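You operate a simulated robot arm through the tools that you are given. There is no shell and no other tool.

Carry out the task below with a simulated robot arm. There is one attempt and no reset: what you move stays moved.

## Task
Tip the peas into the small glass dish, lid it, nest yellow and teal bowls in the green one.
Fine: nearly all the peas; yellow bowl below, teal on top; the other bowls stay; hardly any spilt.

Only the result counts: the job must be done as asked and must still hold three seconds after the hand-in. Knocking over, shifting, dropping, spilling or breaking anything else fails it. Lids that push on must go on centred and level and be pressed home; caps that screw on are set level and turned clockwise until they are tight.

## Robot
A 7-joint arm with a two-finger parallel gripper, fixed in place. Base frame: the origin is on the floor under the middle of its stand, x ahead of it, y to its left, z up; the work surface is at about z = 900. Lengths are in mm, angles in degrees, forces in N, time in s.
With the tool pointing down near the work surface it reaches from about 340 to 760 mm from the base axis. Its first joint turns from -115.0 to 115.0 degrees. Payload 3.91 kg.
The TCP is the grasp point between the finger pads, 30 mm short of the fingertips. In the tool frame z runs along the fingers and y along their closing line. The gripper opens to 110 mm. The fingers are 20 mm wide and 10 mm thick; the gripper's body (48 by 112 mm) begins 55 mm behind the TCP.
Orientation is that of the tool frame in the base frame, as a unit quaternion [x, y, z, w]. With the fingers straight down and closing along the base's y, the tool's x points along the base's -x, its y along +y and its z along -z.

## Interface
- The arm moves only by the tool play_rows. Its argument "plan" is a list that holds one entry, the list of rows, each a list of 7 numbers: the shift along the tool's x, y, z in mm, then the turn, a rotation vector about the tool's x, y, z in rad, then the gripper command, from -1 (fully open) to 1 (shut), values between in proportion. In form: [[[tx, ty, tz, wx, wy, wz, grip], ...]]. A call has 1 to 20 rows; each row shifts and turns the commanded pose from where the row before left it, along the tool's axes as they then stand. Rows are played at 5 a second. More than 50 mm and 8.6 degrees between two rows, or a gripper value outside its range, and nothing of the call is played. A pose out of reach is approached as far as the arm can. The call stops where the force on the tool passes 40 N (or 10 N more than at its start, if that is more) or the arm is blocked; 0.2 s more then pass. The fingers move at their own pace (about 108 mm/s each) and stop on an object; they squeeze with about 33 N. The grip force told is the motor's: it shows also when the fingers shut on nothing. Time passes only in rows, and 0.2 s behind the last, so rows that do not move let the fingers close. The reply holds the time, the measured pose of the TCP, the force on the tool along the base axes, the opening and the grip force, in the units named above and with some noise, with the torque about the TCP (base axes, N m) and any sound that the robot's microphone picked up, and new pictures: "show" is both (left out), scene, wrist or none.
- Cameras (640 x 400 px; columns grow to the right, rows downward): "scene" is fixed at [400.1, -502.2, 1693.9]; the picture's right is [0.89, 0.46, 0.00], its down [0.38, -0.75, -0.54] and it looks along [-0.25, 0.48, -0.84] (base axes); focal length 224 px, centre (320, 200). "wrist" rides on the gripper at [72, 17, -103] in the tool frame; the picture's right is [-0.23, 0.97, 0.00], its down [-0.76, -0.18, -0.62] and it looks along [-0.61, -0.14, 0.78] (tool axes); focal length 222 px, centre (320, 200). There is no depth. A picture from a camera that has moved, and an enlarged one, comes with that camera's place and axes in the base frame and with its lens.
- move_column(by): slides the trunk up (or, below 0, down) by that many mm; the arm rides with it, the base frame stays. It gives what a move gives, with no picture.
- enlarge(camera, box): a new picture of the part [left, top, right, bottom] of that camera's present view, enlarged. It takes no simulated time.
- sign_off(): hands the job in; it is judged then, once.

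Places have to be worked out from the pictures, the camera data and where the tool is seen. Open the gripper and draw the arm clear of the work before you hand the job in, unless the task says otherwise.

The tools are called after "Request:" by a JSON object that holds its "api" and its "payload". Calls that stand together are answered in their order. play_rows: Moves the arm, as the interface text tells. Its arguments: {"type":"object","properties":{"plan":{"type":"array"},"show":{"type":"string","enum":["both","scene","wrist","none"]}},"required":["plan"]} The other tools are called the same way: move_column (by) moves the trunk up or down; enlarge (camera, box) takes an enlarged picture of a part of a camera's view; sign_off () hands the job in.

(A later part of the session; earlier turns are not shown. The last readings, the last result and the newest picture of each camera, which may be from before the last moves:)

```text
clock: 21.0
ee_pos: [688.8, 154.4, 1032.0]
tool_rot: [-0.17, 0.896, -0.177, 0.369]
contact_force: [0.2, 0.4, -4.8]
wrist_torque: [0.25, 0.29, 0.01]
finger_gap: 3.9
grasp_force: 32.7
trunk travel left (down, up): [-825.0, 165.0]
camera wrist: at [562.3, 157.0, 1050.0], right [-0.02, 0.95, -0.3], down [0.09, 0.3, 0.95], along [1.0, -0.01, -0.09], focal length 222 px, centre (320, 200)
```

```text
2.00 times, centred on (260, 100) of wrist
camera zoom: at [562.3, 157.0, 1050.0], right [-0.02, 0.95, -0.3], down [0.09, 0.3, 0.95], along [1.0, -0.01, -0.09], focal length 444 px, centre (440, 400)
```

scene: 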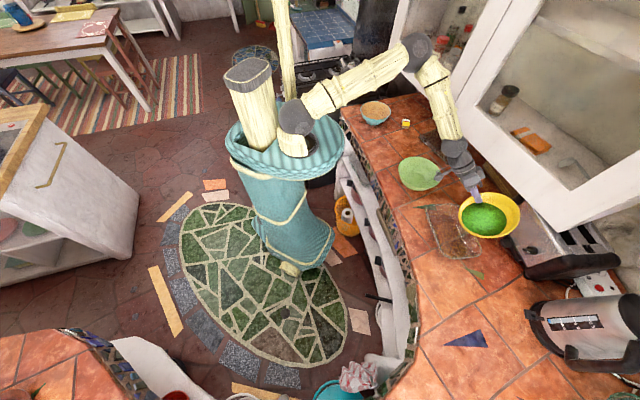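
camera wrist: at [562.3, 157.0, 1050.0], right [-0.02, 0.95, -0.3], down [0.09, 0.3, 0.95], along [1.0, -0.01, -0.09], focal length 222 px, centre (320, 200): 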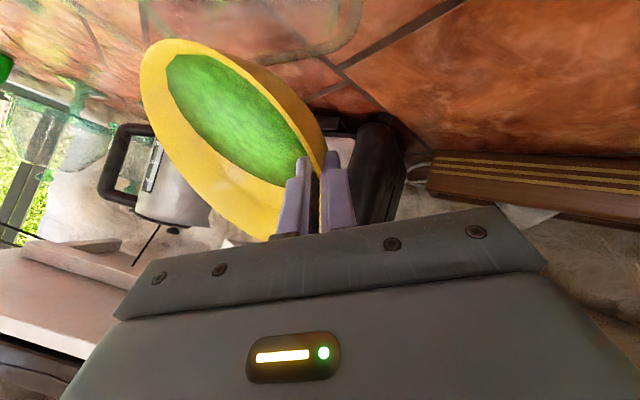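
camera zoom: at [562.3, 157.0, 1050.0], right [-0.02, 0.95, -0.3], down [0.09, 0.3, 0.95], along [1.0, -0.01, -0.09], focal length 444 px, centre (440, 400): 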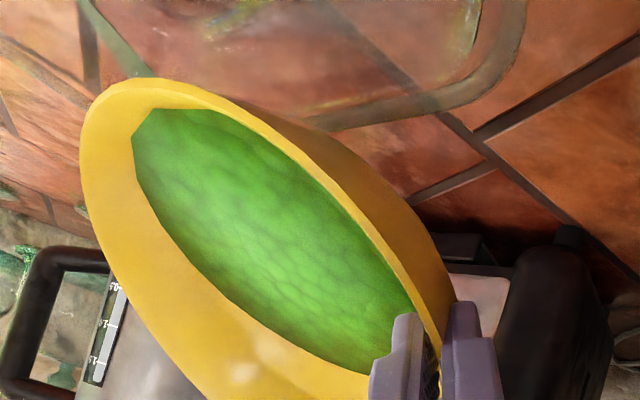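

The peas have shifted almost to the lip at 37°, and the lip is at about (678, 46, 981), over the dish. I continue slowly, 2° at a time, with pauses for the peas to flow.

Request:
{"api": "play_rows", "payload": {"plan": [[[1.45, -0.15, -0.22, 0, -0.029, 0.0194, 1], [1.55, -0.18, -0.27, 0, -0.029, 0.0194, 1], [0, 0, 0, 0, 0, 0, 1], [0.05, -1.65, -2.46, 0, -0.029, 0.0194, 1], [0, 0, 0, 0, 0, 0, 1], [0, 0, 0, 0, 0, 0, 1]]], "show": "both"}}

Request:
{"api": "enlarge", "payload": {"camera": "scene", "box": [400, 150, 540, 270]}}

Request:
{"api": "enlarge", "payload": {"camera": "wrist", "box": [100, 0, 420, 200]}}

```text
clock: 22.4
ee_pos: [684.6, 151.6, 1033.1]
tool_rot: [-0.153, 0.884, -0.16, 0.412]
contact_force: [1.3, -0.2, -4.7]
wrist_torque: [0.21, 0.25, 0.0]
finger_gap: 3.8
grasp_force: 33.1
trunk travel left (down, up): [-825.0, 165.0]
camera wrist: at [557.2, 153.8, 1039.9], right [0.01, 0.97, -0.24], down [0.01, 0.24, 0.97], along [1.0, -0.01, -0.01], focal length 222 px, centre (320, 200)
```

scene: 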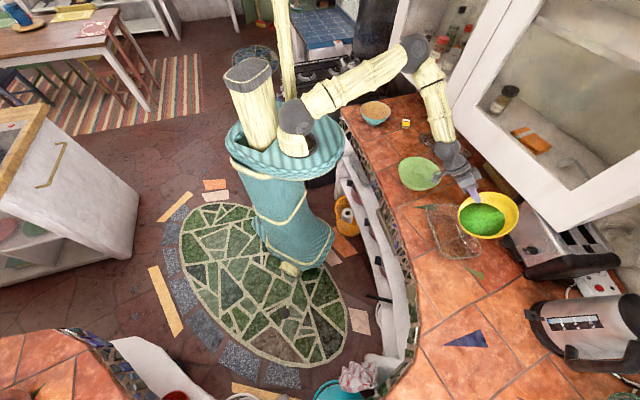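
wrist: 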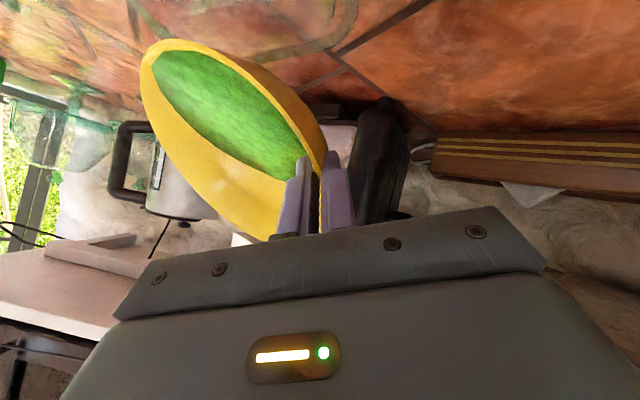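

```text
3.33 times, centred on (470, 210) of scene
camera zoom: at [400.1, -502.2, 1693.9], right [0.89, 0.46, 0.0], down [0.38, -0.75, -0.54], along [-0.25, 0.48, -0.84], focal length 747 px, centre (-180, 167)
```

zoom: 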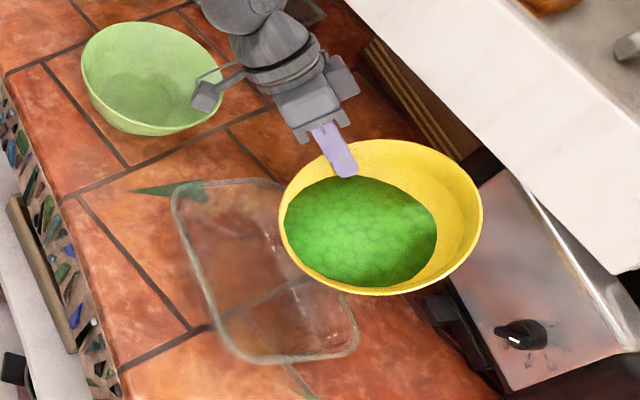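

```text
2.00 times, centred on (260, 100) of wrist
camera zoom: at [557.2, 153.8, 1039.9], right [0.01, 0.97, -0.24], down [0.01, 0.24, 0.97], along [1.0, -0.01, -0.01], focal length 444 px, centre (440, 400)
```

zoom: 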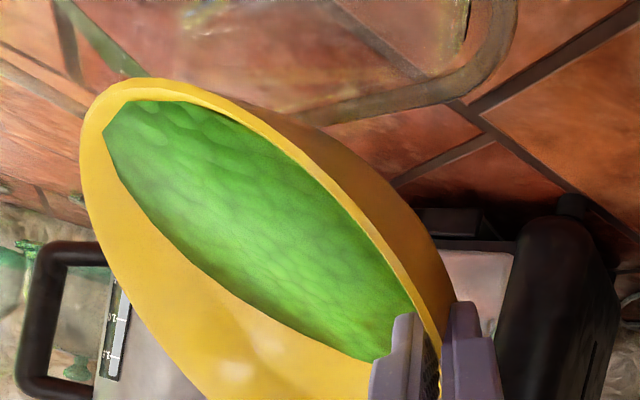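

At 43° the peas are right at the lip and nothing has spilt. I continue the slow tilt about the lip.

Request:
{"api": "play_rows", "payload": {"plan": [[[0.05, -1.65, -2.46, 0, -0.029, 0.0194, 1], [0, 0, 0, 0, 0, 0, 1], [0.05, -1.65, -2.46, 0, -0.029, 0.0194, 1], [0, 0, 0, 0, 0, 0, 1], [0, 0, 0, 0, 0, 0, 1], [0, 0, 0, 0, 0, 0, 1]]], "show": "both"}}

Request:
{"api": "enlarge", "payload": {"camera": "scene", "box": [400, 150, 540, 270]}}

Request:
{"api": "enlarge", "payload": {"camera": "wrist", "box": [100, 0, 420, 200]}}

```text
clock: 23.8
ee_pos: [682.2, 149.0, 1038.8]
tool_rot: [-0.139, 0.875, -0.148, 0.44]
contact_force: [0.0, -0.2, -3.7]
wrist_torque: [0.2, 0.27, 0.0]
finger_gap: 3.7
grasp_force: 33.2
trunk travel left (down, up): [-825.0, 165.0]
camera wrist: at [553.5, 151.4, 1037.0], right [0.02, 0.98, -0.21], down [-0.05, 0.21, 0.98], along [1.0, -0.01, 0.05], focal length 222 px, centre (320, 200)
```

scene: 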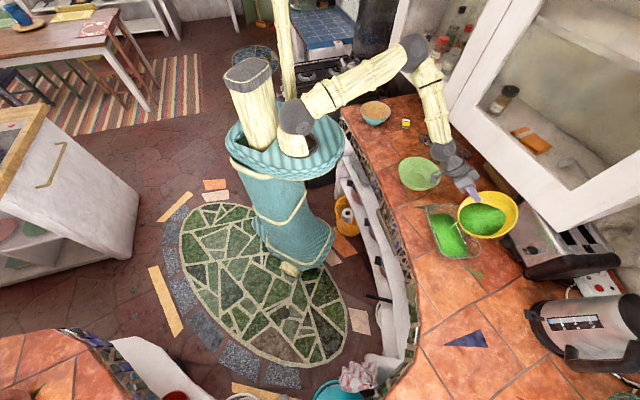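
wrist: 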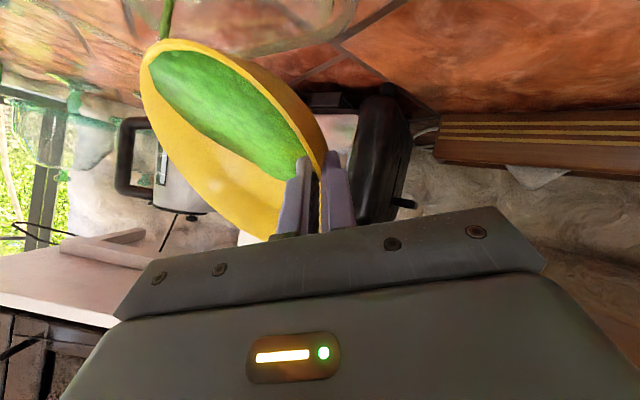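

```text
3.33 times, centred on (470, 210) of scene
camera zoom: at [400.1, -502.2, 1693.9], right [0.89, 0.46, 0.0], down [0.38, -0.75, -0.54], along [-0.25, 0.48, -0.84], focal length 747 px, centre (-180, 167)
```

zoom: 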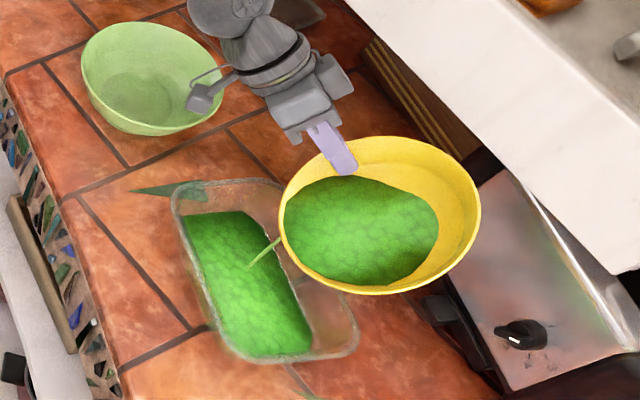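

```text
2.00 times, centred on (260, 100) of wrist
camera zoom: at [553.5, 151.4, 1037.0], right [0.02, 0.98, -0.21], down [-0.05, 0.21, 0.98], along [1.0, -0.01, 0.05], focal length 444 px, centre (440, 400)
```

zoom: 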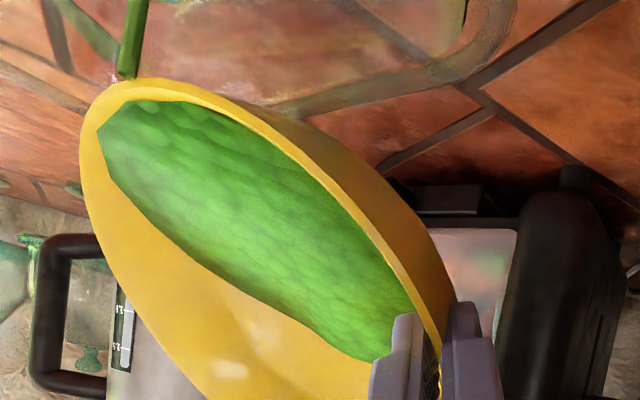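

The peas run in a narrow stream from the lip into the middle of the dish. I keep tilting slowly with pauses.

Request:
{"api": "play_rows", "payload": {"plan": [[[0, 0, 0, 0, 0, 0, 1], [0, 0, 0, 0, 0, 0, 1], [0.05, -1.65, -2.46, 0, -0.029, 0.0194, 1], [0, 0, 0, 0, 0, 0, 1], [0, 0, 0, 0, 0, 0, 1], [0.05, -1.65, -2.46, 0, -0.029, 0.0194, 1], [0, 0, 0, 0, 0, 0, 1], [0, 0, 0, 0, 0, 0, 1], [0.05, -1.65, -2.46, 0, -0.029, 0.0194, 1], [0, 0, 0, 0, 0, 0, 1], [0, 0, 0, 0, 0, 0, 1]]], "show": "both"}}

Request:
{"api": "enlarge", "payload": {"camera": "scene", "box": [400, 150, 540, 270]}}

Request:
{"api": "enlarge", "payload": {"camera": "wrist", "box": [100, 0, 420, 200]}}

```text
clock: 26.2
ee_pos: [675.7, 145.4, 1043.4]
tool_rot: [-0.12, 0.858, -0.129, 0.482]
contact_force: [-0.1, 0.4, -3.1]
wrist_torque: [0.18, 0.25, 0.02]
finger_gap: 3.7
grasp_force: 33.1
trunk travel left (down, up): [-825.0, 165.0]
camera wrist: at [547.8, 148.0, 1031.3], right [0.03, 0.99, -0.15], down [-0.13, 0.15, 0.98], along [0.99, -0.01, 0.14], focal length 222 px, centre (320, 200)
```

scene: 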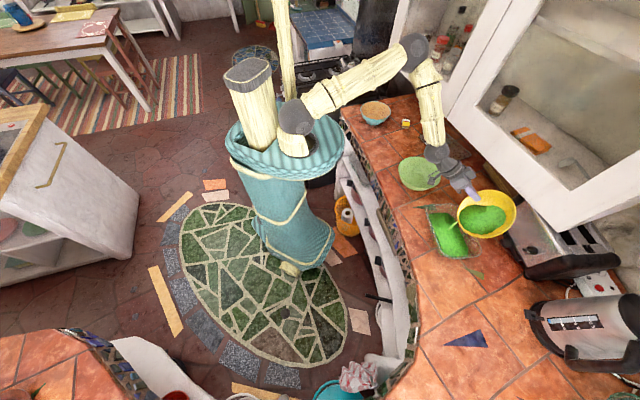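
wrist: 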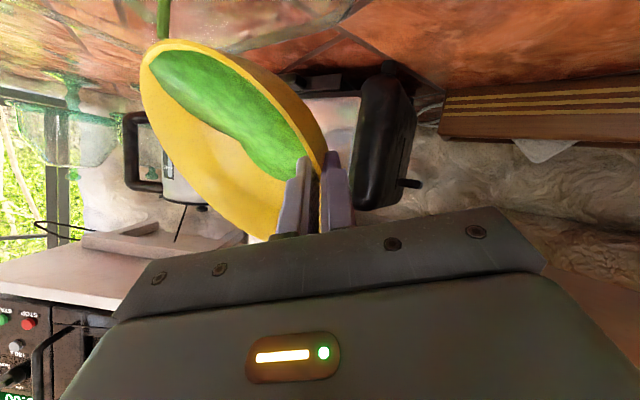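

```text
3.33 times, centred on (470, 210) of scene
camera zoom: at [400.1, -502.2, 1693.9], right [0.89, 0.46, 0.0], down [0.38, -0.75, -0.54], along [-0.25, 0.48, -0.84], focal length 747 px, centre (-180, 167)
```

zoom: 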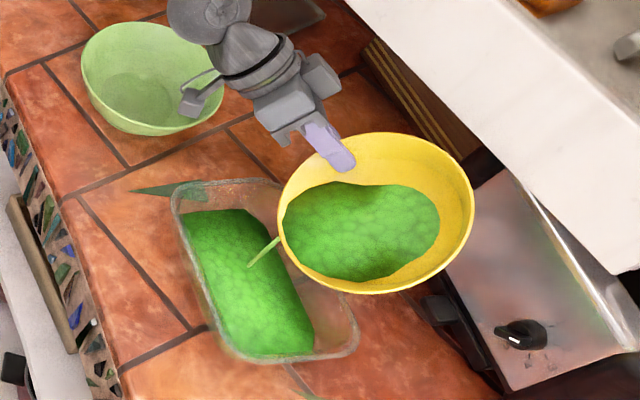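

```text
2.00 times, centred on (260, 100) of wrist
camera zoom: at [547.8, 148.0, 1031.3], right [0.03, 0.99, -0.15], down [-0.13, 0.15, 0.98], along [0.99, -0.01, 0.14], focal length 444 px, centre (440, 400)
```

zoom: 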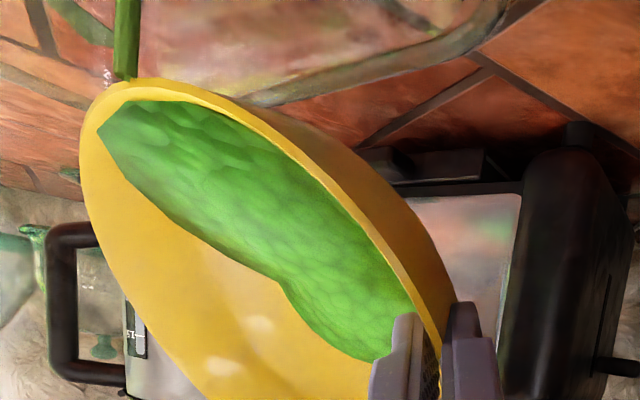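

The stream still lands centrally. The bowl is about half empty on the lip side; I continue tilting at the same slow pace.

Request:
{"api": "play_rows", "payload": {"plan": [[[0.05, -1.65, -2.46, 0, -0.029, 0.0194, 1], [0, 0, 0, 0, 0, 0, 1], [0, 0, 0, 0, 0, 0, 1], [0.05, -1.65, -2.46, 0, -0.029, 0.0194, 1], [0, 0, 0, 0, 0, 0, 1], [0, 0, 0, 0, 0, 0, 1], [0.05, -1.65, -2.46, 0, -0.029, 0.0194, 1], [0, 0, 0, 0, 0, 0, 1], [0, 0, 0, 0, 0, 0, 1], [0.05, -1.65, -2.46, 0, -0.029, 0.0194, 1], [0, 0, 0, 0, 0, 0, 1], [0, 0, 0, 0, 0, 0, 1], [0.05, -1.65, -2.46, 0, -0.029, 0.0194, 1], [0, 0, 0, 0, 0, 0, 1], [0, 0, 0, 0, 0, 0, 1]]], "show": "both"}}

Request:
{"api": "enlarge", "payload": {"camera": "scene", "box": [400, 150, 540, 270]}}

Request:
{"api": "enlarge", "payload": {"camera": "wrist", "box": [100, 0, 420, 200]}}

```text
clock: 29.4
ee_pos: [664.4, 138.1, 1052.1]
tool_rot: [-0.089, 0.826, -0.095, 0.548]
contact_force: [-0.2, -0.2, -2.9]
wrist_torque: [0.15, 0.18, -0.01]
finger_gap: 3.6
grasp_force: 33.1
trunk travel left (down, up): [-825.0, 165.0]
camera wrist: at [540.0, 143.1, 1021.6], right [0.05, 1.0, -0.05], down [-0.28, 0.06, 0.96], along [0.96, -0.03, 0.28], focal length 222 px, centre (320, 200)
```

scene: 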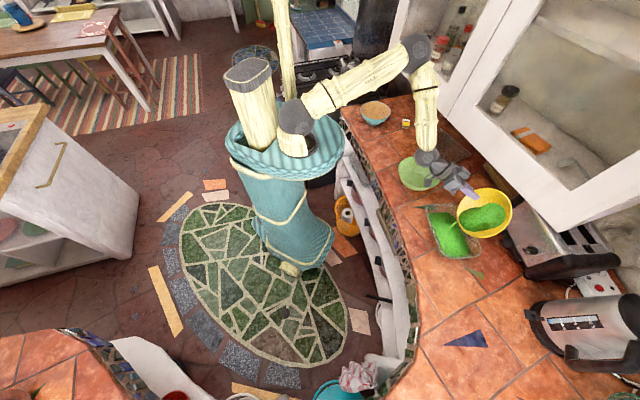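
wrist: 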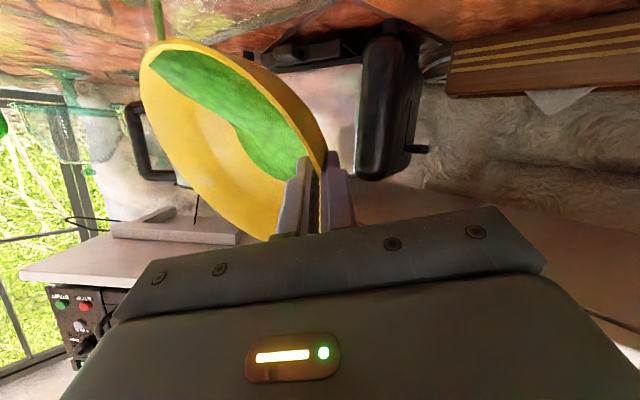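

```text
3.33 times, centred on (470, 210) of scene
camera zoom: at [400.1, -502.2, 1693.9], right [0.89, 0.46, 0.0], down [0.38, -0.75, -0.54], along [-0.25, 0.48, -0.84], focal length 747 px, centre (-180, 167)
```

zoom: 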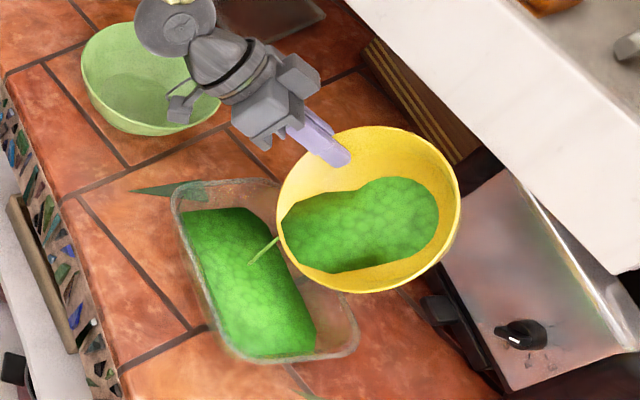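

```text
2.00 times, centred on (260, 100) of wrist
camera zoom: at [540.0, 143.1, 1021.6], right [0.05, 1.0, -0.05], down [-0.28, 0.06, 0.96], along [0.96, -0.03, 0.28], focal length 444 px, centre (440, 400)
```

zoom: 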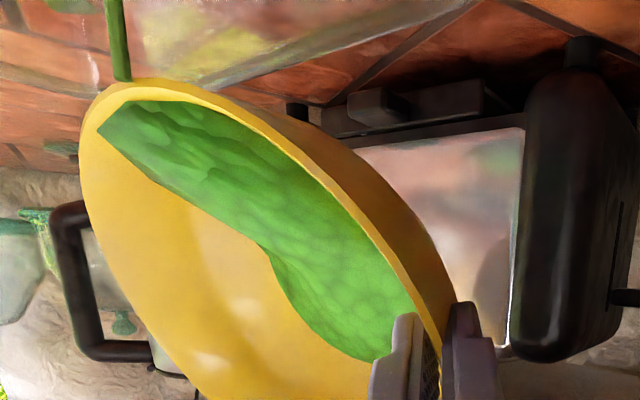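

Still flowing cleanly at 63°, with the lip fixed at (678, 46, 977). I continue to about 75°.

Request:
{"api": "play_rows", "payload": {"plan": [[[0.05, -1.65, -2.46, 0, -0.029, 0.0194, 1], [0, 0, 0, 0, 0, 0, 1], [0, 0, 0, 0, 0, 0, 1], [0.05, -1.65, -2.46, 0, -0.029, 0.0194, 1], [0, 0, 0, 0, 0, 0, 1], [0, 0, 0, 0, 0, 0, 1], [0.05, -1.65, -2.46, 0, -0.029, 0.0194, 1], [0, 0, 0, 0, 0, 0, 1], [0, 0, 0, 0, 0, 0, 1], [0.05, -1.65, -2.46, 0, -0.029, 0.0194, 1], [0, 0, 0, 0, 0, 0, 1], [0, 0, 0, 0, 0, 0, 1], [0.05, -1.65, -2.46, 0, -0.029, 0.0194, 1], [0, 0, 0, 0, 0, 0, 1], [0, 0, 0, 0, 0, 0, 1], [0.05, -1.65, -2.46, 0, -0.029, 0.0194, 1], [0, 0, 0, 0, 0, 0, 1], [0, 0, 0, 0, 0, 0, 1], [0, 0, 0, 0, 0, 0, 1]]], "show": "both"}}

Request:
{"api": "enlarge", "payload": {"camera": "scene", "box": [400, 150, 540, 270]}}

Request:
{"api": "enlarge", "payload": {"camera": "wrist", "box": [100, 0, 420, 200]}}

```text
clock: 33.4
ee_pos: [650.2, 131.1, 1057.2]
tool_rot: [-0.048, 0.779, -0.056, 0.623]
contact_force: [-0.5, -0.3, -3.8]
wrist_torque: [0.16, 0.17, 0.0]
finger_gap: 3.7
grasp_force: 32.9
trunk travel left (down, up): [-825.0, 165.0]
camera wrist: at [532.4, 139.0, 1007.1], right [0.04, 1.0, 0.08], down [-0.44, -0.05, 0.9], along [0.9, -0.07, 0.44], focal length 222 px, centre (320, 200)
```

scene: 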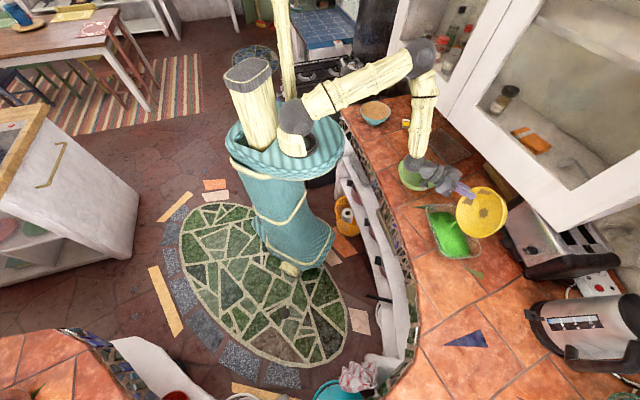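
wrist: 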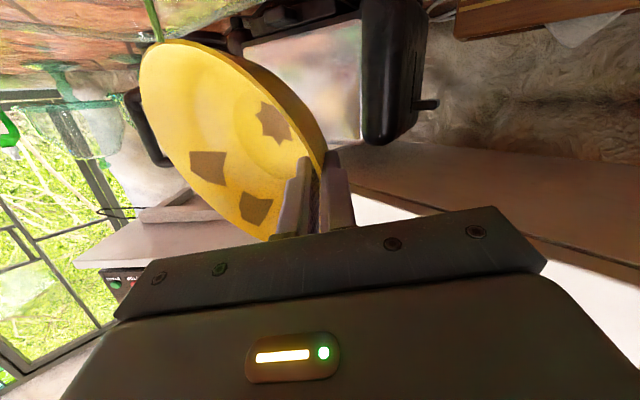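

```text
3.33 times, centred on (470, 210) of scene
camera zoom: at [400.1, -502.2, 1693.9], right [0.89, 0.46, 0.0], down [0.38, -0.75, -0.54], along [-0.25, 0.48, -0.84], focal length 747 px, centre (-180, 167)
```

zoom: 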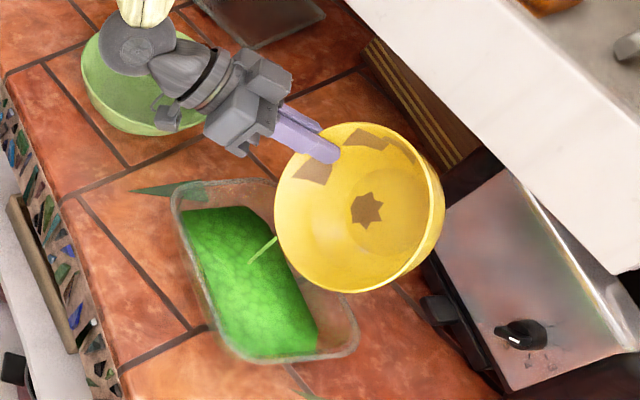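

```text
2.00 times, centred on (260, 100) of wrist
camera zoom: at [532.4, 139.0, 1007.1], right [0.04, 1.0, 0.08], down [-0.44, -0.05, 0.9], along [0.9, -0.07, 0.44], focal length 444 px, centre (440, 400)
```

zoom: 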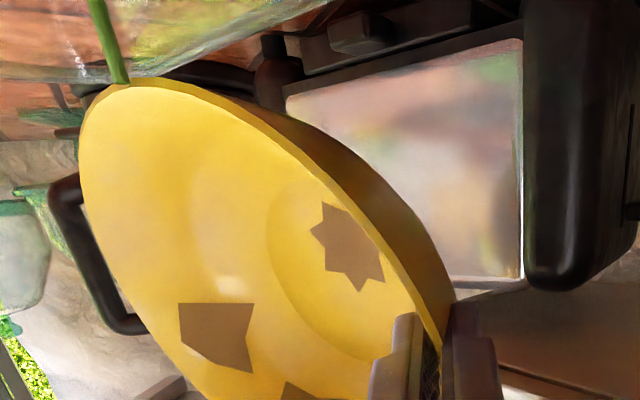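

The bowl looks empty though the stream still shows. I hold a second, then tilt another 8° with the lip raised slightly to keep the hand's camera clear of the green bowl.

Request:
{"api": "play_rows", "payload": {"plan": [[[0, 0, 0, 0, 0, 0, 1], [0, 0, 0, 0, 0, 0, 1], [0, 0, 0, 0, 0, 0, 1], [0, 0, 0, 0, 0, 0, 1], [-1.9, -1.9, -2.8, 0, -0.029, 0.0194, 1], [0, 0, 0, 0, 0, 0, 1], [-1.9, -1.9, -2.8, 0, -0.029, 0.0194, 1], [0, 0, 0, 0, 0, 0, 1], [-1.9, -1.9, -2.8, 0, -0.029, 0.0194, 1], [0, 0, 0, 0, 0, 0, 1], [-1.9, -1.9, -2.8, 0, -0.029, 0.0194, 1], [0, 0, 0, 0, 0, 0, 1], [0, 0, 0, 0, 0, 0, 1]]], "show": "both"}}

Request:
{"api": "enlarge", "payload": {"camera": "scene", "box": [400, 150, 540, 270]}}

Request:
{"api": "enlarge", "payload": {"camera": "wrist", "box": [100, 0, 420, 200]}}

```text
clock: 36.2
ee_pos: [638.9, 124.2, 1067.9]
tool_rot: [-0.02, 0.743, -0.03, 0.668]
contact_force: [-0.3, -0.2, -2.6]
wrist_torque: [0.12, 0.2, 0.0]
finger_gap: 3.8
grasp_force: 33.3
trunk travel left (down, up): [-825.0, 165.0]
camera wrist: at [529.0, 137.0, 1004.8], right [0.03, 0.99, 0.16], down [-0.54, -0.12, 0.83], along [0.84, -0.11, 0.53], focal length 222 px, centre (320, 200)
```

scene: 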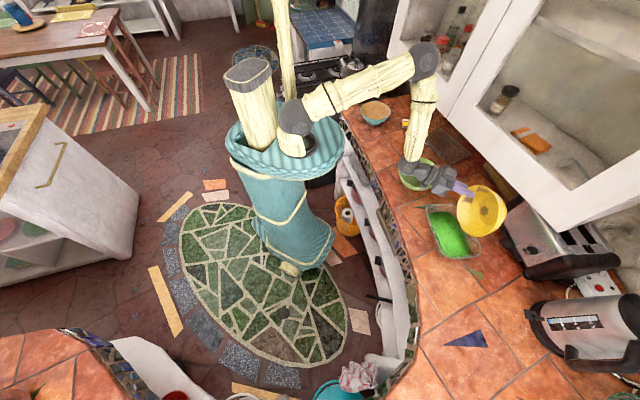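
wrist: 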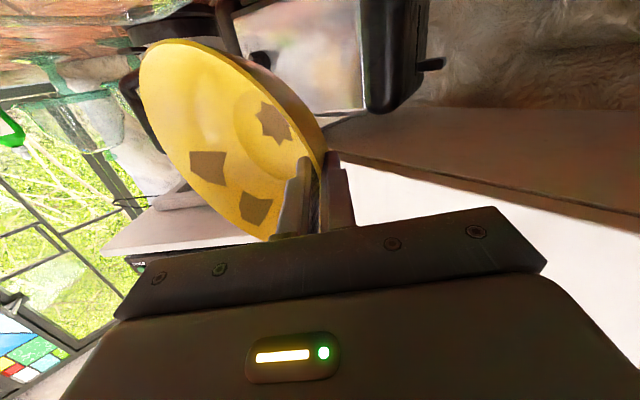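

```text
3.33 times, centred on (470, 210) of scene
camera zoom: at [400.1, -502.2, 1693.9], right [0.89, 0.46, 0.0], down [0.38, -0.75, -0.54], along [-0.25, 0.48, -0.84], focal length 747 px, centre (-180, 167)
```

zoom: 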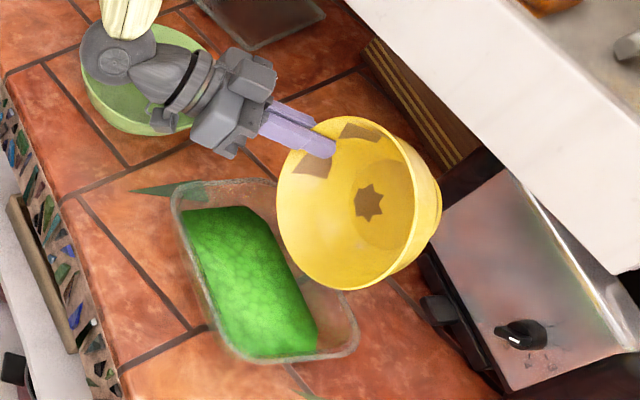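

```text
2.00 times, centred on (260, 100) of wrist
camera zoom: at [529.0, 137.0, 1004.8], right [0.03, 0.99, 0.16], down [-0.54, -0.12, 0.83], along [0.84, -0.11, 0.53], focal length 444 px, centre (440, 400)
```

zoom: 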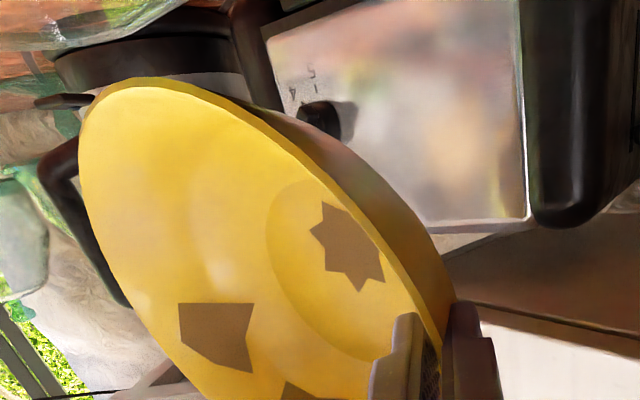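

The stream has stopped, the bowl is empty and no peas are seen outside the dish. I raise the bowl 60 mm and turn it upright again.

Request:
{"api": "play_rows", "payload": {"plan": [[[-29.7, -2.1, -3.1, 0, 0, 0, 1], [-29.7, -2.1, -3.1, 0, 0, 0, 1], [0, 0, 0, 0, 0.1015, -0.0679, 1], [0, 0, 0, 0, 0.1015, -0.0679, 1], [0, 0, 0, 0, 0.1015, -0.0679, 1], [0, 0, 0, 0, 0.1015, -0.0679, 1], [0, 0, 0, 0, 0.1015, -0.0679, 1], [0, 0, 0, 0, 0.1015, -0.0679, 1], [0, 0, 0, 0, 0.1015, -0.0679, 1], [0, 0, 0, 0, 0.1015, -0.0679, 1], [0, 0, 0, 0, 0.1015, -0.0679, 1], [0, 0, 0, 0, 0.1015, -0.0679, 1], [0, 0, 0, 0, 0.1015, -0.0679, 1], [0, 0, 0, 0, 0.087, -0.0582, 1], [0, 0, 0, 0, 0, 0, 1]]], "show": "both"}}

Request:
{"api": "enlarge", "payload": {"camera": "scene", "box": [400, 150, 540, 270]}}

```text
clock: 39.4
ee_pos: [639.8, 124.2, 1129.0]
tool_rot: [-0.272, 0.917, -0.279, 0.08]
contact_force: [0.3, -0.1, -2.7]
wrist_torque: [0.16, 0.09, 0.0]
finger_gap: 3.7
grasp_force: 32.7
trunk travel left (down, up): [-825.0, 165.0]
camera wrist: at [540.2, 144.1, 1203.8], right [-0.25, 0.8, -0.54], down [0.53, 0.58, 0.61], along [0.81, -0.13, -0.57], focal length 222 px, centre (320, 200)
```

scene: 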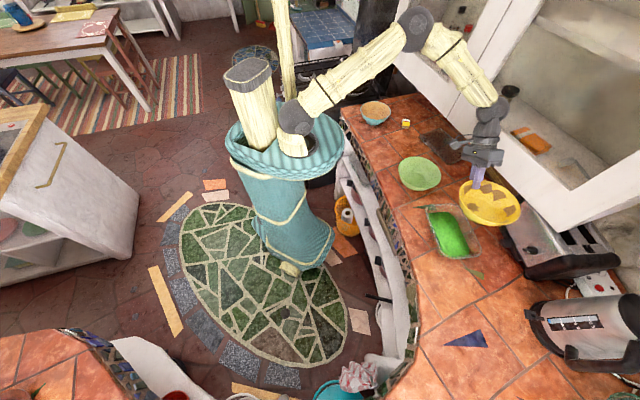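
wrist: 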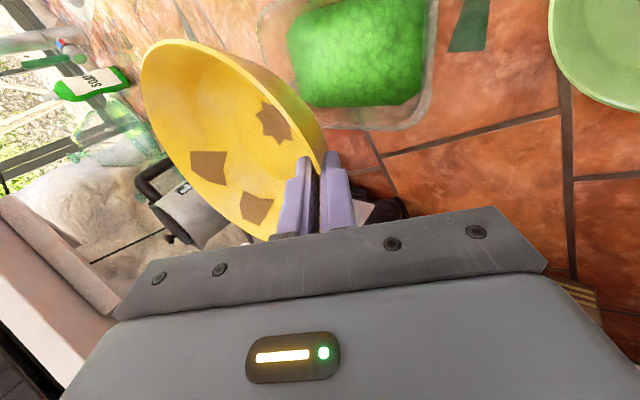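

```text
3.33 times, centred on (470, 210) of scene
camera zoom: at [400.1, -502.2, 1693.9], right [0.89, 0.46, 0.0], down [0.38, -0.75, -0.54], along [-0.25, 0.48, -0.84], focal length 747 px, centre (-180, 167)
```

zoom: 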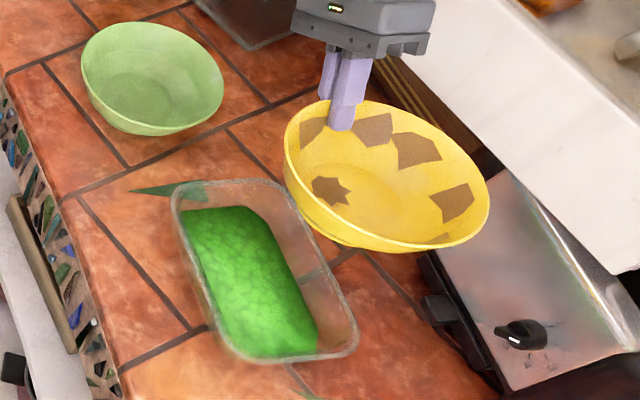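

The yellow bowl is upright and empty. This view also shows the dish well, so I enlarge it to pin down the dish's rim.

Request:
{"api": "enlarge", "payload": {"camera": "wrist", "box": [240, 0, 480, 150]}}

Request:
{"api": "enlarge", "payload": {"camera": "scene", "box": [425, 190, 495, 265]}}

```text
2.67 times, centred on (360, 75) of wrist
camera zoom: at [540.2, 144.1, 1203.8], right [-0.25, 0.8, -0.54], down [0.53, 0.58, 0.61], along [0.81, -0.13, -0.57], focal length 592 px, centre (213, 533)
```

zoom: 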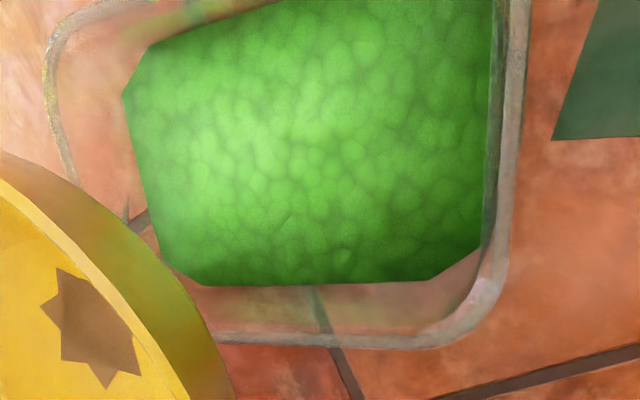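

```text
5.33 times, centred on (460, 228) of scene
camera zoom: at [400.1, -502.2, 1693.9], right [0.89, 0.46, 0.0], down [0.38, -0.75, -0.54], along [-0.25, 0.48, -0.84], focal length 1196 px, centre (-427, 53)
```

zoom: 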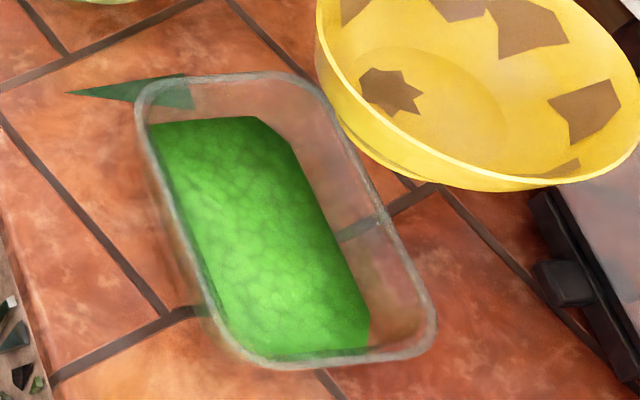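

Dish rim: z≈945, centre ≈(668.5, 34), about 149×218 mm, long axis along azimuth −58°. To nest yellow without the outer finger fouling the green bowl I need a shallower grip, so I take it back to its old spot to regrip.

Request:
{"api": "play_rows", "payload": {"plan": [[[34, 20.1, -7.6, 0, 0, 0, 1], [34, 20.1, -7.6, 0, 0, 0, 1], [34, 20.1, -7.6, 0, 0, 0, 1], [34, 20.1, -7.6, 0, 0, 0, 1], [-8.98, 23.97, -16.07, 0.0002, -0.034, -0.0508, 1], [-8.98, 23.97, -16.07, 0.0002, -0.034, -0.0508, 1], [-8.98, 23.97, -16.07, 0.0002, -0.034, -0.0508, 1], [-8.98, 23.97, -16.07, 0.0002, -0.034, -0.0508, 1], [-8.98, 23.97, -16.07, 0.0002, -0.034, -0.0508, 1], [-8.98, 23.97, -16.07, 0.0002, -0.034, -0.0508, 1], [-8.98, 23.97, -16.07, 0.0002, -0.034, -0.0508, 1], [-8.98, 23.97, -16.07, 0.0002, -0.034, -0.0508, 1], [-8.98, 23.97, -16.07, 0.0002, -0.034, -0.0508, 1], [-8.98, 23.97, -16.07, 0.0002, -0.034, -0.0508, 1], [-8.98, 23.97, -16.07, 0.0002, -0.034, -0.0508, 1], [-8.98, 23.97, -16.07, 0.0002, -0.034, -0.0508, 1], [0, 0, 0, 0, 0, 0, 1]]], "show": "both"}}

Request:
{"api": "enlarge", "payload": {"camera": "scene", "box": [340, 80, 500, 180]}}

```text
clock: 43.0
ee_pos: [276.2, 411.3, 1106.6]
tool_rot: [-0.584, 0.758, -0.231, 0.176]
contact_force: [0.0, 0.8, -2.7]
wrist_torque: [0.06, 0.22, -0.02]
finger_gap: 3.5
grasp_force: 33.2
trunk travel left (down, up): [-825.0, 165.0]
camera wrist: at [188.8, 358.6, 1184.0], right [-0.73, 0.43, -0.54], down [0.0, 0.79, 0.61], along [0.69, 0.44, -0.57], focal length 222 px, centre (320, 200)
```

scene: 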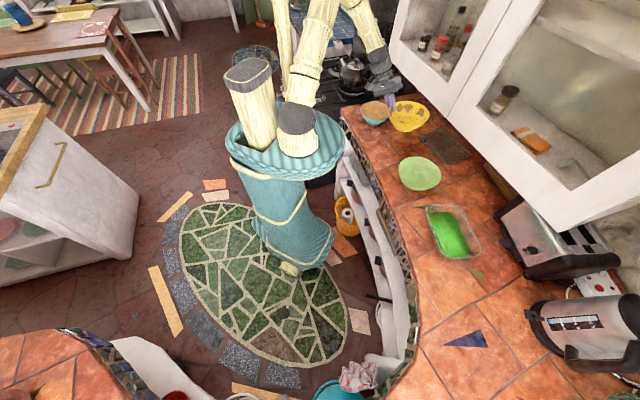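
wrist: 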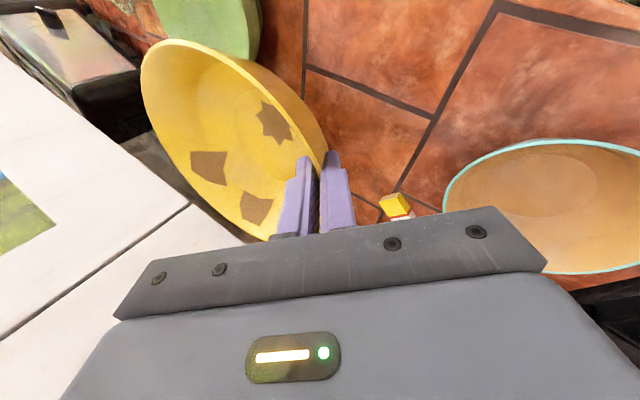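

```text
4.00 times, centred on (420, 130) of scene
camera zoom: at [400.1, -502.2, 1693.9], right [0.89, 0.46, 0.0], down [0.38, -0.75, -0.54], along [-0.25, 0.48, -0.84], focal length 897 px, centre (-80, 480)
```

zoom: 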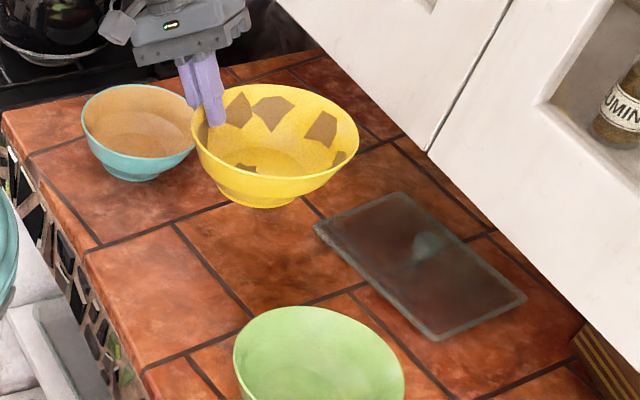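

I lower the empty bowl straight down to just above the counter.

Request:
{"api": "play_rows", "payload": {"plan": [[[0, 15.5, 23.2, 0, 0, 0, 1], [0, 15.5, 23.2, 0, 0, 0, 1], [0, 15.5, 23.2, 0, 0, 0, 1], [0, 15.5, 23.2, 0, 0, 0, 1], [0, 15.5, 23.2, 0, 0, 0, 1], [0, 0, 0, 0, 0, 0, 1]]], "show": "both"}}

Request:
{"api": "enlarge", "payload": {"camera": "scene", "box": [340, 80, 460, 155]}}

```text
clock: 44.4
ee_pos: [277.8, 410.1, 969.4]
tool_rot: [-0.584, 0.758, -0.231, 0.176]
contact_force: [0.3, 0.2, -2.4]
wrist_torque: [0.03, 0.21, 0.0]
finger_gap: 3.4
grasp_force: 33.0
trunk travel left (down, up): [-825.0, 165.0]
camera wrist: at [188.2, 357.8, 1045.2], right [-0.72, 0.43, -0.54], down [0.0, 0.79, 0.61], along [0.69, 0.44, -0.57], focal length 222 px, centre (320, 200)
```

scene: 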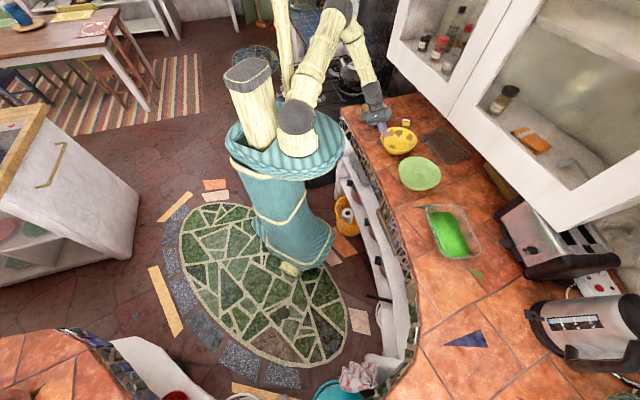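
wrist: 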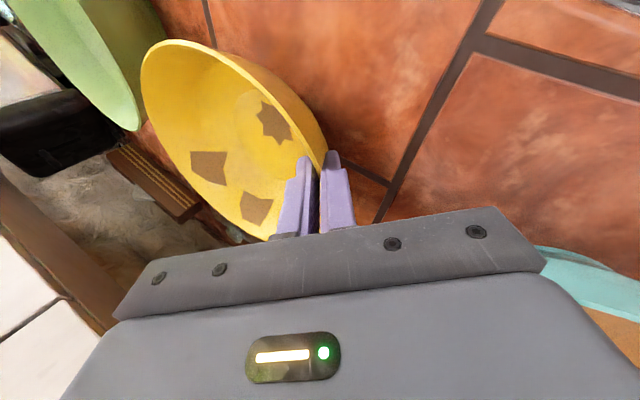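

```text
5.33 times, centred on (400, 118) of scene
camera zoom: at [400.1, -502.2, 1693.9], right [0.89, 0.46, 0.0], down [0.38, -0.75, -0.54], along [-0.25, 0.48, -0.84], focal length 1196 px, centre (-107, 640)
```

zoom: 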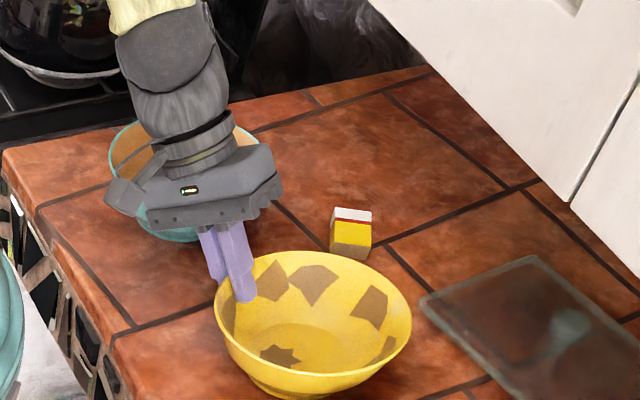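

Still hanging about 10 mm up. I lower in 2 mm steps and watch the force.

Request:
{"api": "play_rows", "payload": {"plan": [[[0, 1.1, 1.66, 0, 0, 0, 1], [0, 1.1, 1.66, 0, 0, 0, 1], [0, 1.1, 1.66, 0, 0, 0, 1], [0, 1.1, 1.66, 0, 0, 0, 1], [0, 0, 0, 0, 0, 0, 1]]], "show": "none"}}

```text
clock: 45.6
ee_pos: [276.1, 409.5, 963.5]
tool_rot: [-0.584, 0.758, -0.231, 0.178]
contact_force: [-2.4, 1.2, 23.1]
wrist_torque: [-0.16, -0.66, 0.02]
finger_gap: 3.8
grasp_force: 33.0
trunk travel left (down, up): [-825.0, 165.0]
```

The foot is on the counter (23 N). I ease up 2 mm, then open the jaws to about 45 mm to release.

Request:
{"api": "play_rows", "payload": {"plan": [[[0, -1.1, -1.66, 0, 0, 0, 1], [0, 0, 0, 0, 0, 0, 0.8], [0, 0, 0, 0, 0, 0, 0.5], [0, 0, 0, 0, 0, 0, 0.2], [0, 0, 0, 0, 0, 0, 0.2]]], "show": "both"}}

Request:
{"api": "enlarge", "payload": {"camera": "wrist", "box": [100, 20, 420, 220]}}

```text
clock: 46.8
ee_pos: [277.4, 410.3, 962.7]
tool_rot: [-0.583, 0.758, -0.232, 0.176]
contact_force: [0.6, -0.1, -0.1]
wrist_torque: [0.0, 0.02, 0.0]
finger_gap: 43.7
grasp_force: 0.0
trunk travel left (down, up): [-825.0, 165.0]
camera wrist: at [188.3, 358.3, 1039.5], right [-0.72, 0.43, -0.54], down [0.0, 0.79, 0.61], along [0.69, 0.44, -0.57], focal length 222 px, centre (320, 200)
```

scene: 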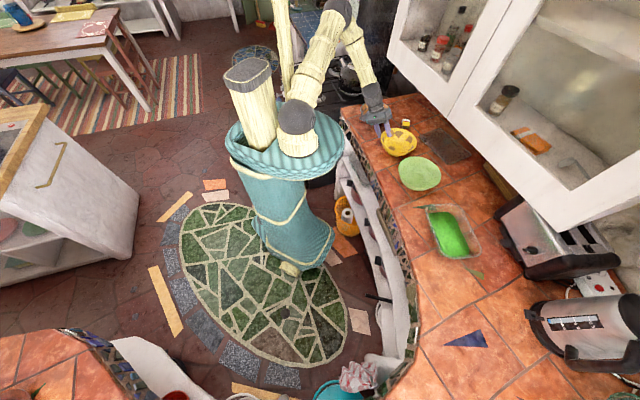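
wrist: 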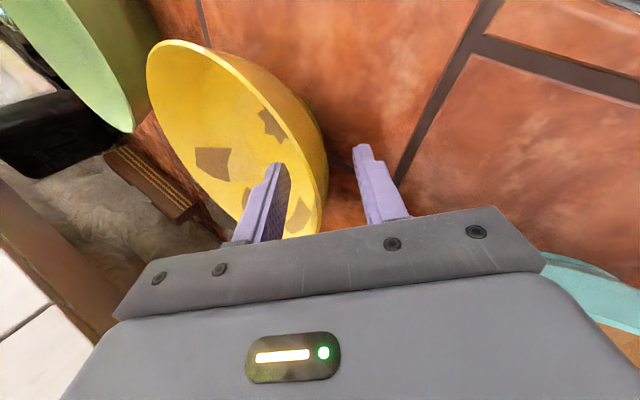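

```text
2.00 times, centred on (260, 120) of wrist
camera zoom: at [188.3, 358.3, 1039.5], right [-0.72, 0.43, -0.54], down [0.0, 0.79, 0.61], along [0.69, 0.44, -0.57], focal length 444 px, centre (440, 360)
```

zoom: 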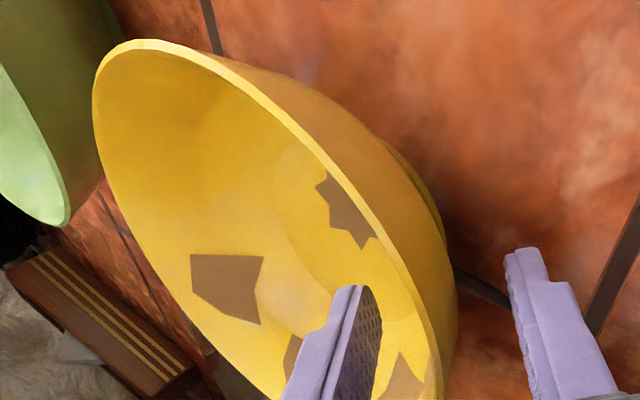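

Released cleanly. I back off 11 mm and reduce the tilt by 6° so that only the finger ends overlap the rim, then close again.

Request:
{"api": "play_rows", "payload": {"plan": [[[0, 0, -5.5, -0.05, 0, 0, 0.2], [0, 0, -5.5, -0.05, 0, 0, 0.2], [0, 0, 0, 0, 0, 0, 0.2], [0, 0, 0, 0, 0, 0, 0.6], [0, 0, 0, 0, 0, 0, 1], [0, 0, 0, 0, 0, 0, 1], [0, 0, 0, 0, 0, 0, 1]]], "show": "both"}}

Request:
{"api": "enlarge", "payload": {"camera": "wrist", "box": [100, 20, 420, 220]}}

Request:
{"api": "enlarge", "payload": {"camera": "scene", "box": [340, 90, 460, 165]}}

```text
clock: 48.4
ee_pos: [270.9, 410.7, 973.6]
tool_rot: [-0.591, 0.769, -0.193, 0.147]
contact_force: [3.8, 0.5, 14.9]
wrist_torque: [-0.18, -0.84, 0.04]
finger_gap: 4.6
grasp_force: 32.6
trunk travel left (down, up): [-825.0, 165.0]
camera wrist: at [190.7, 357.2, 1056.3], right [-0.77, 0.44, -0.46], down [0.06, 0.77, 0.63], along [0.63, 0.46, -0.62], focal length 222 px, centre (320, 200)
```

scene: 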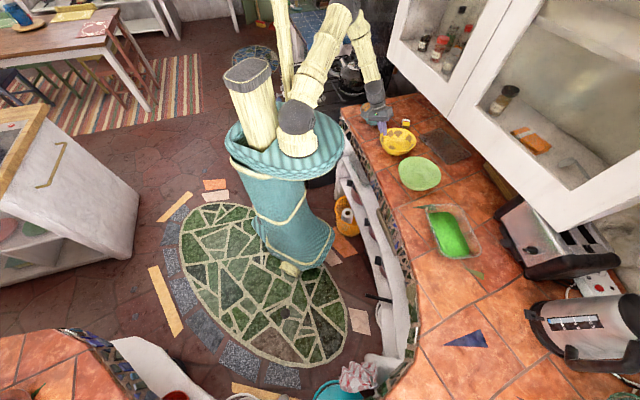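
wrist: 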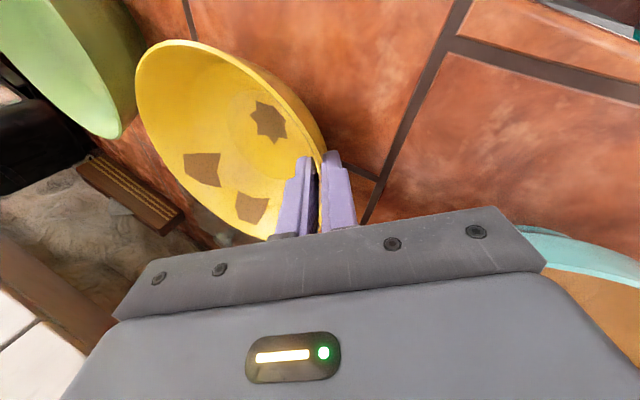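

```text
2.00 times, centred on (260, 120) of wrist
camera zoom: at [190.7, 357.2, 1056.3], right [-0.77, 0.44, -0.46], down [0.06, 0.77, 0.63], along [0.63, 0.46, -0.62], focal length 444 px, centre (440, 360)
```

zoom: 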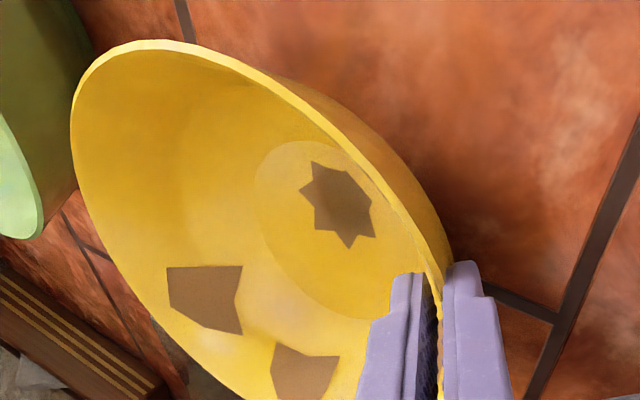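

```text
5.33 times, centred on (400, 128) of scene
camera zoom: at [400.1, -502.2, 1693.9], right [0.89, 0.46, 0.0], down [0.38, -0.75, -0.54], along [-0.25, 0.48, -0.84], focal length 1196 px, centre (-107, 587)
```

zoom: 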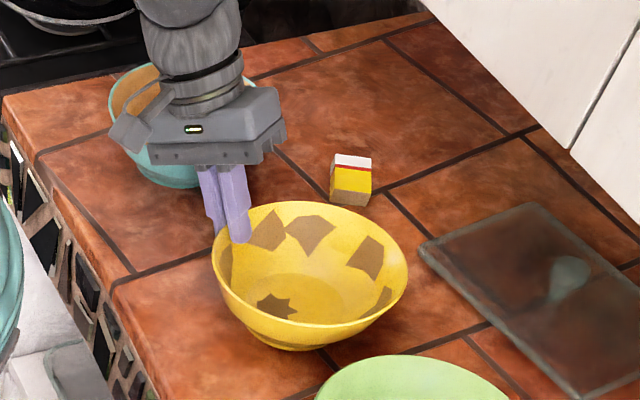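

Same sign of misalignment as before, so I tilt 2.5° more to lie flat on the wall.

Request:
{"api": "play_rows", "payload": {"plan": [[[0, 0, 0, 0.025, 0, 0, 1], [0, 0, 0, 0.02, 0, 0, 1], [0, 0, 0, 0, 0, 0, 1]]], "show": "none"}}

```text
clock: 49.2
ee_pos: [271.4, 412.0, 972.9]
tool_rot: [-0.587, 0.765, -0.211, 0.16]
contact_force: [4.5, 2.4, 15.2]
wrist_torque: [0.01, -0.85, 0.19]
finger_gap: 3.5
grasp_force: 32.5
trunk travel left (down, up): [-825.0, 165.0]
```

The gap of 3.5 mm says the pads lie flat; the remaining 15 N is just downward pressure. I lift 12 mm slowly and look.

Request:
{"api": "play_rows", "payload": {"plan": [[[0, -1.0, -1.7, 0, 0, 0, 1], [0, -1.3, -2.15, 0, 0, 0, 1], [0, -1.3, -2.15, 0, 0, 0, 1], [0, -1.3, -2.15, 0, 0, 0, 1], [0, -1.3, -2.15, 0, 0, 0, 1], [0, 0, 0, 0, 0, 0, 1]]], "show": "both"}}

Request:
{"api": "enlarge", "payload": {"camera": "wrist", "box": [100, 20, 420, 220]}}

Request:
{"api": "enlarge", "payload": {"camera": "scene", "box": [340, 90, 460, 165]}}

```text
clock: 50.6
ee_pos: [271.9, 410.5, 983.8]
tool_rot: [-0.588, 0.765, -0.21, 0.16]
contact_force: [0.3, -0.3, -2.3]
wrist_torque: [0.03, 0.23, 0.01]
finger_gap: 3.4
grasp_force: 33.9
trunk travel left (down, up): [-825.0, 165.0]
camera wrist: at [187.0, 358.3, 1064.1], right [-0.75, 0.43, -0.5], down [0.04, 0.78, 0.62], along [0.66, 0.45, -0.6], focal length 222 px, centre (320, 200)
```

scene: 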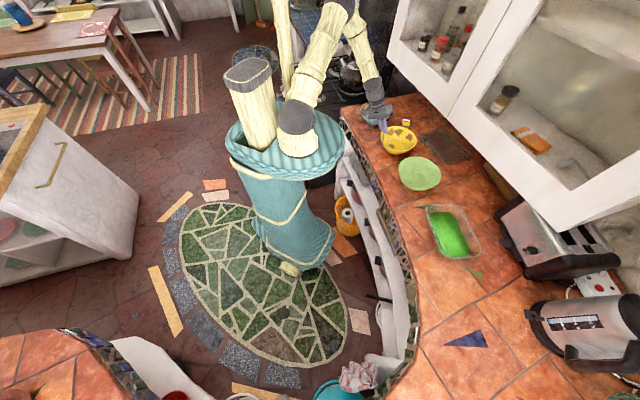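
wrist: 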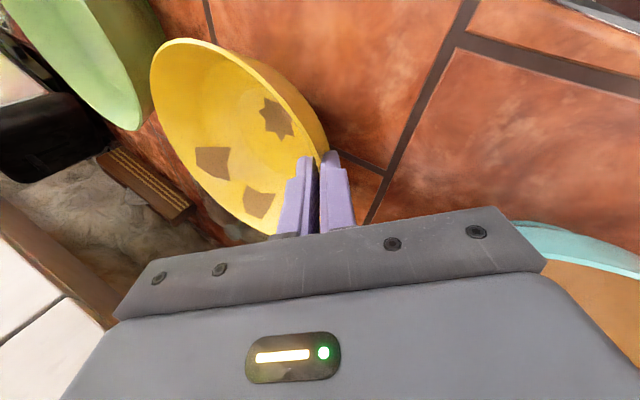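

```text
2.00 times, centred on (260, 120) of wrist
camera zoom: at [187.0, 358.3, 1064.1], right [-0.75, 0.43, -0.5], down [0.04, 0.78, 0.62], along [0.66, 0.45, -0.6], focal length 444 px, centre (440, 360)
```

zoom: 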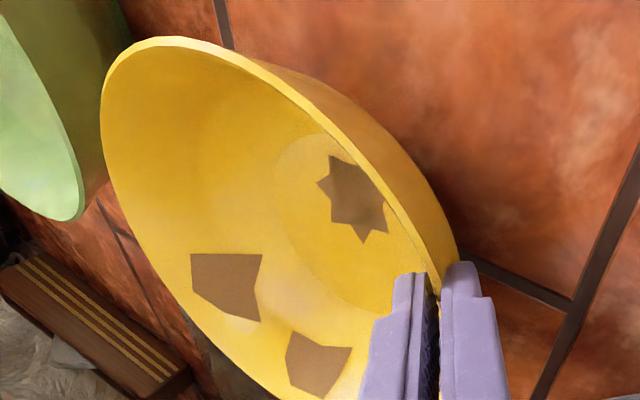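

```text
5.33 times, centred on (400, 128) of scene
camera zoom: at [400.1, -502.2, 1693.9], right [0.89, 0.46, 0.0], down [0.38, -0.75, -0.54], along [-0.25, 0.48, -0.84], focal length 1196 px, centre (-107, 587)
```

zoom: 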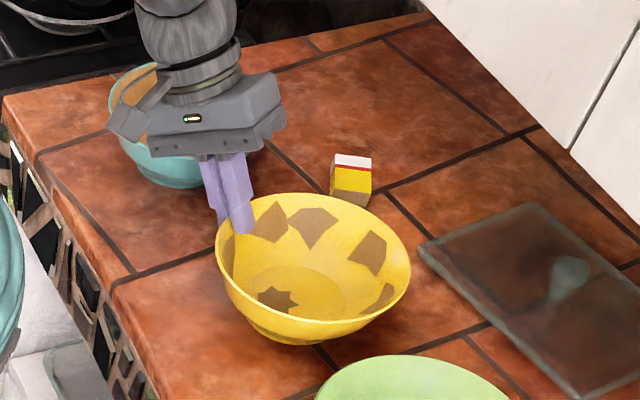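

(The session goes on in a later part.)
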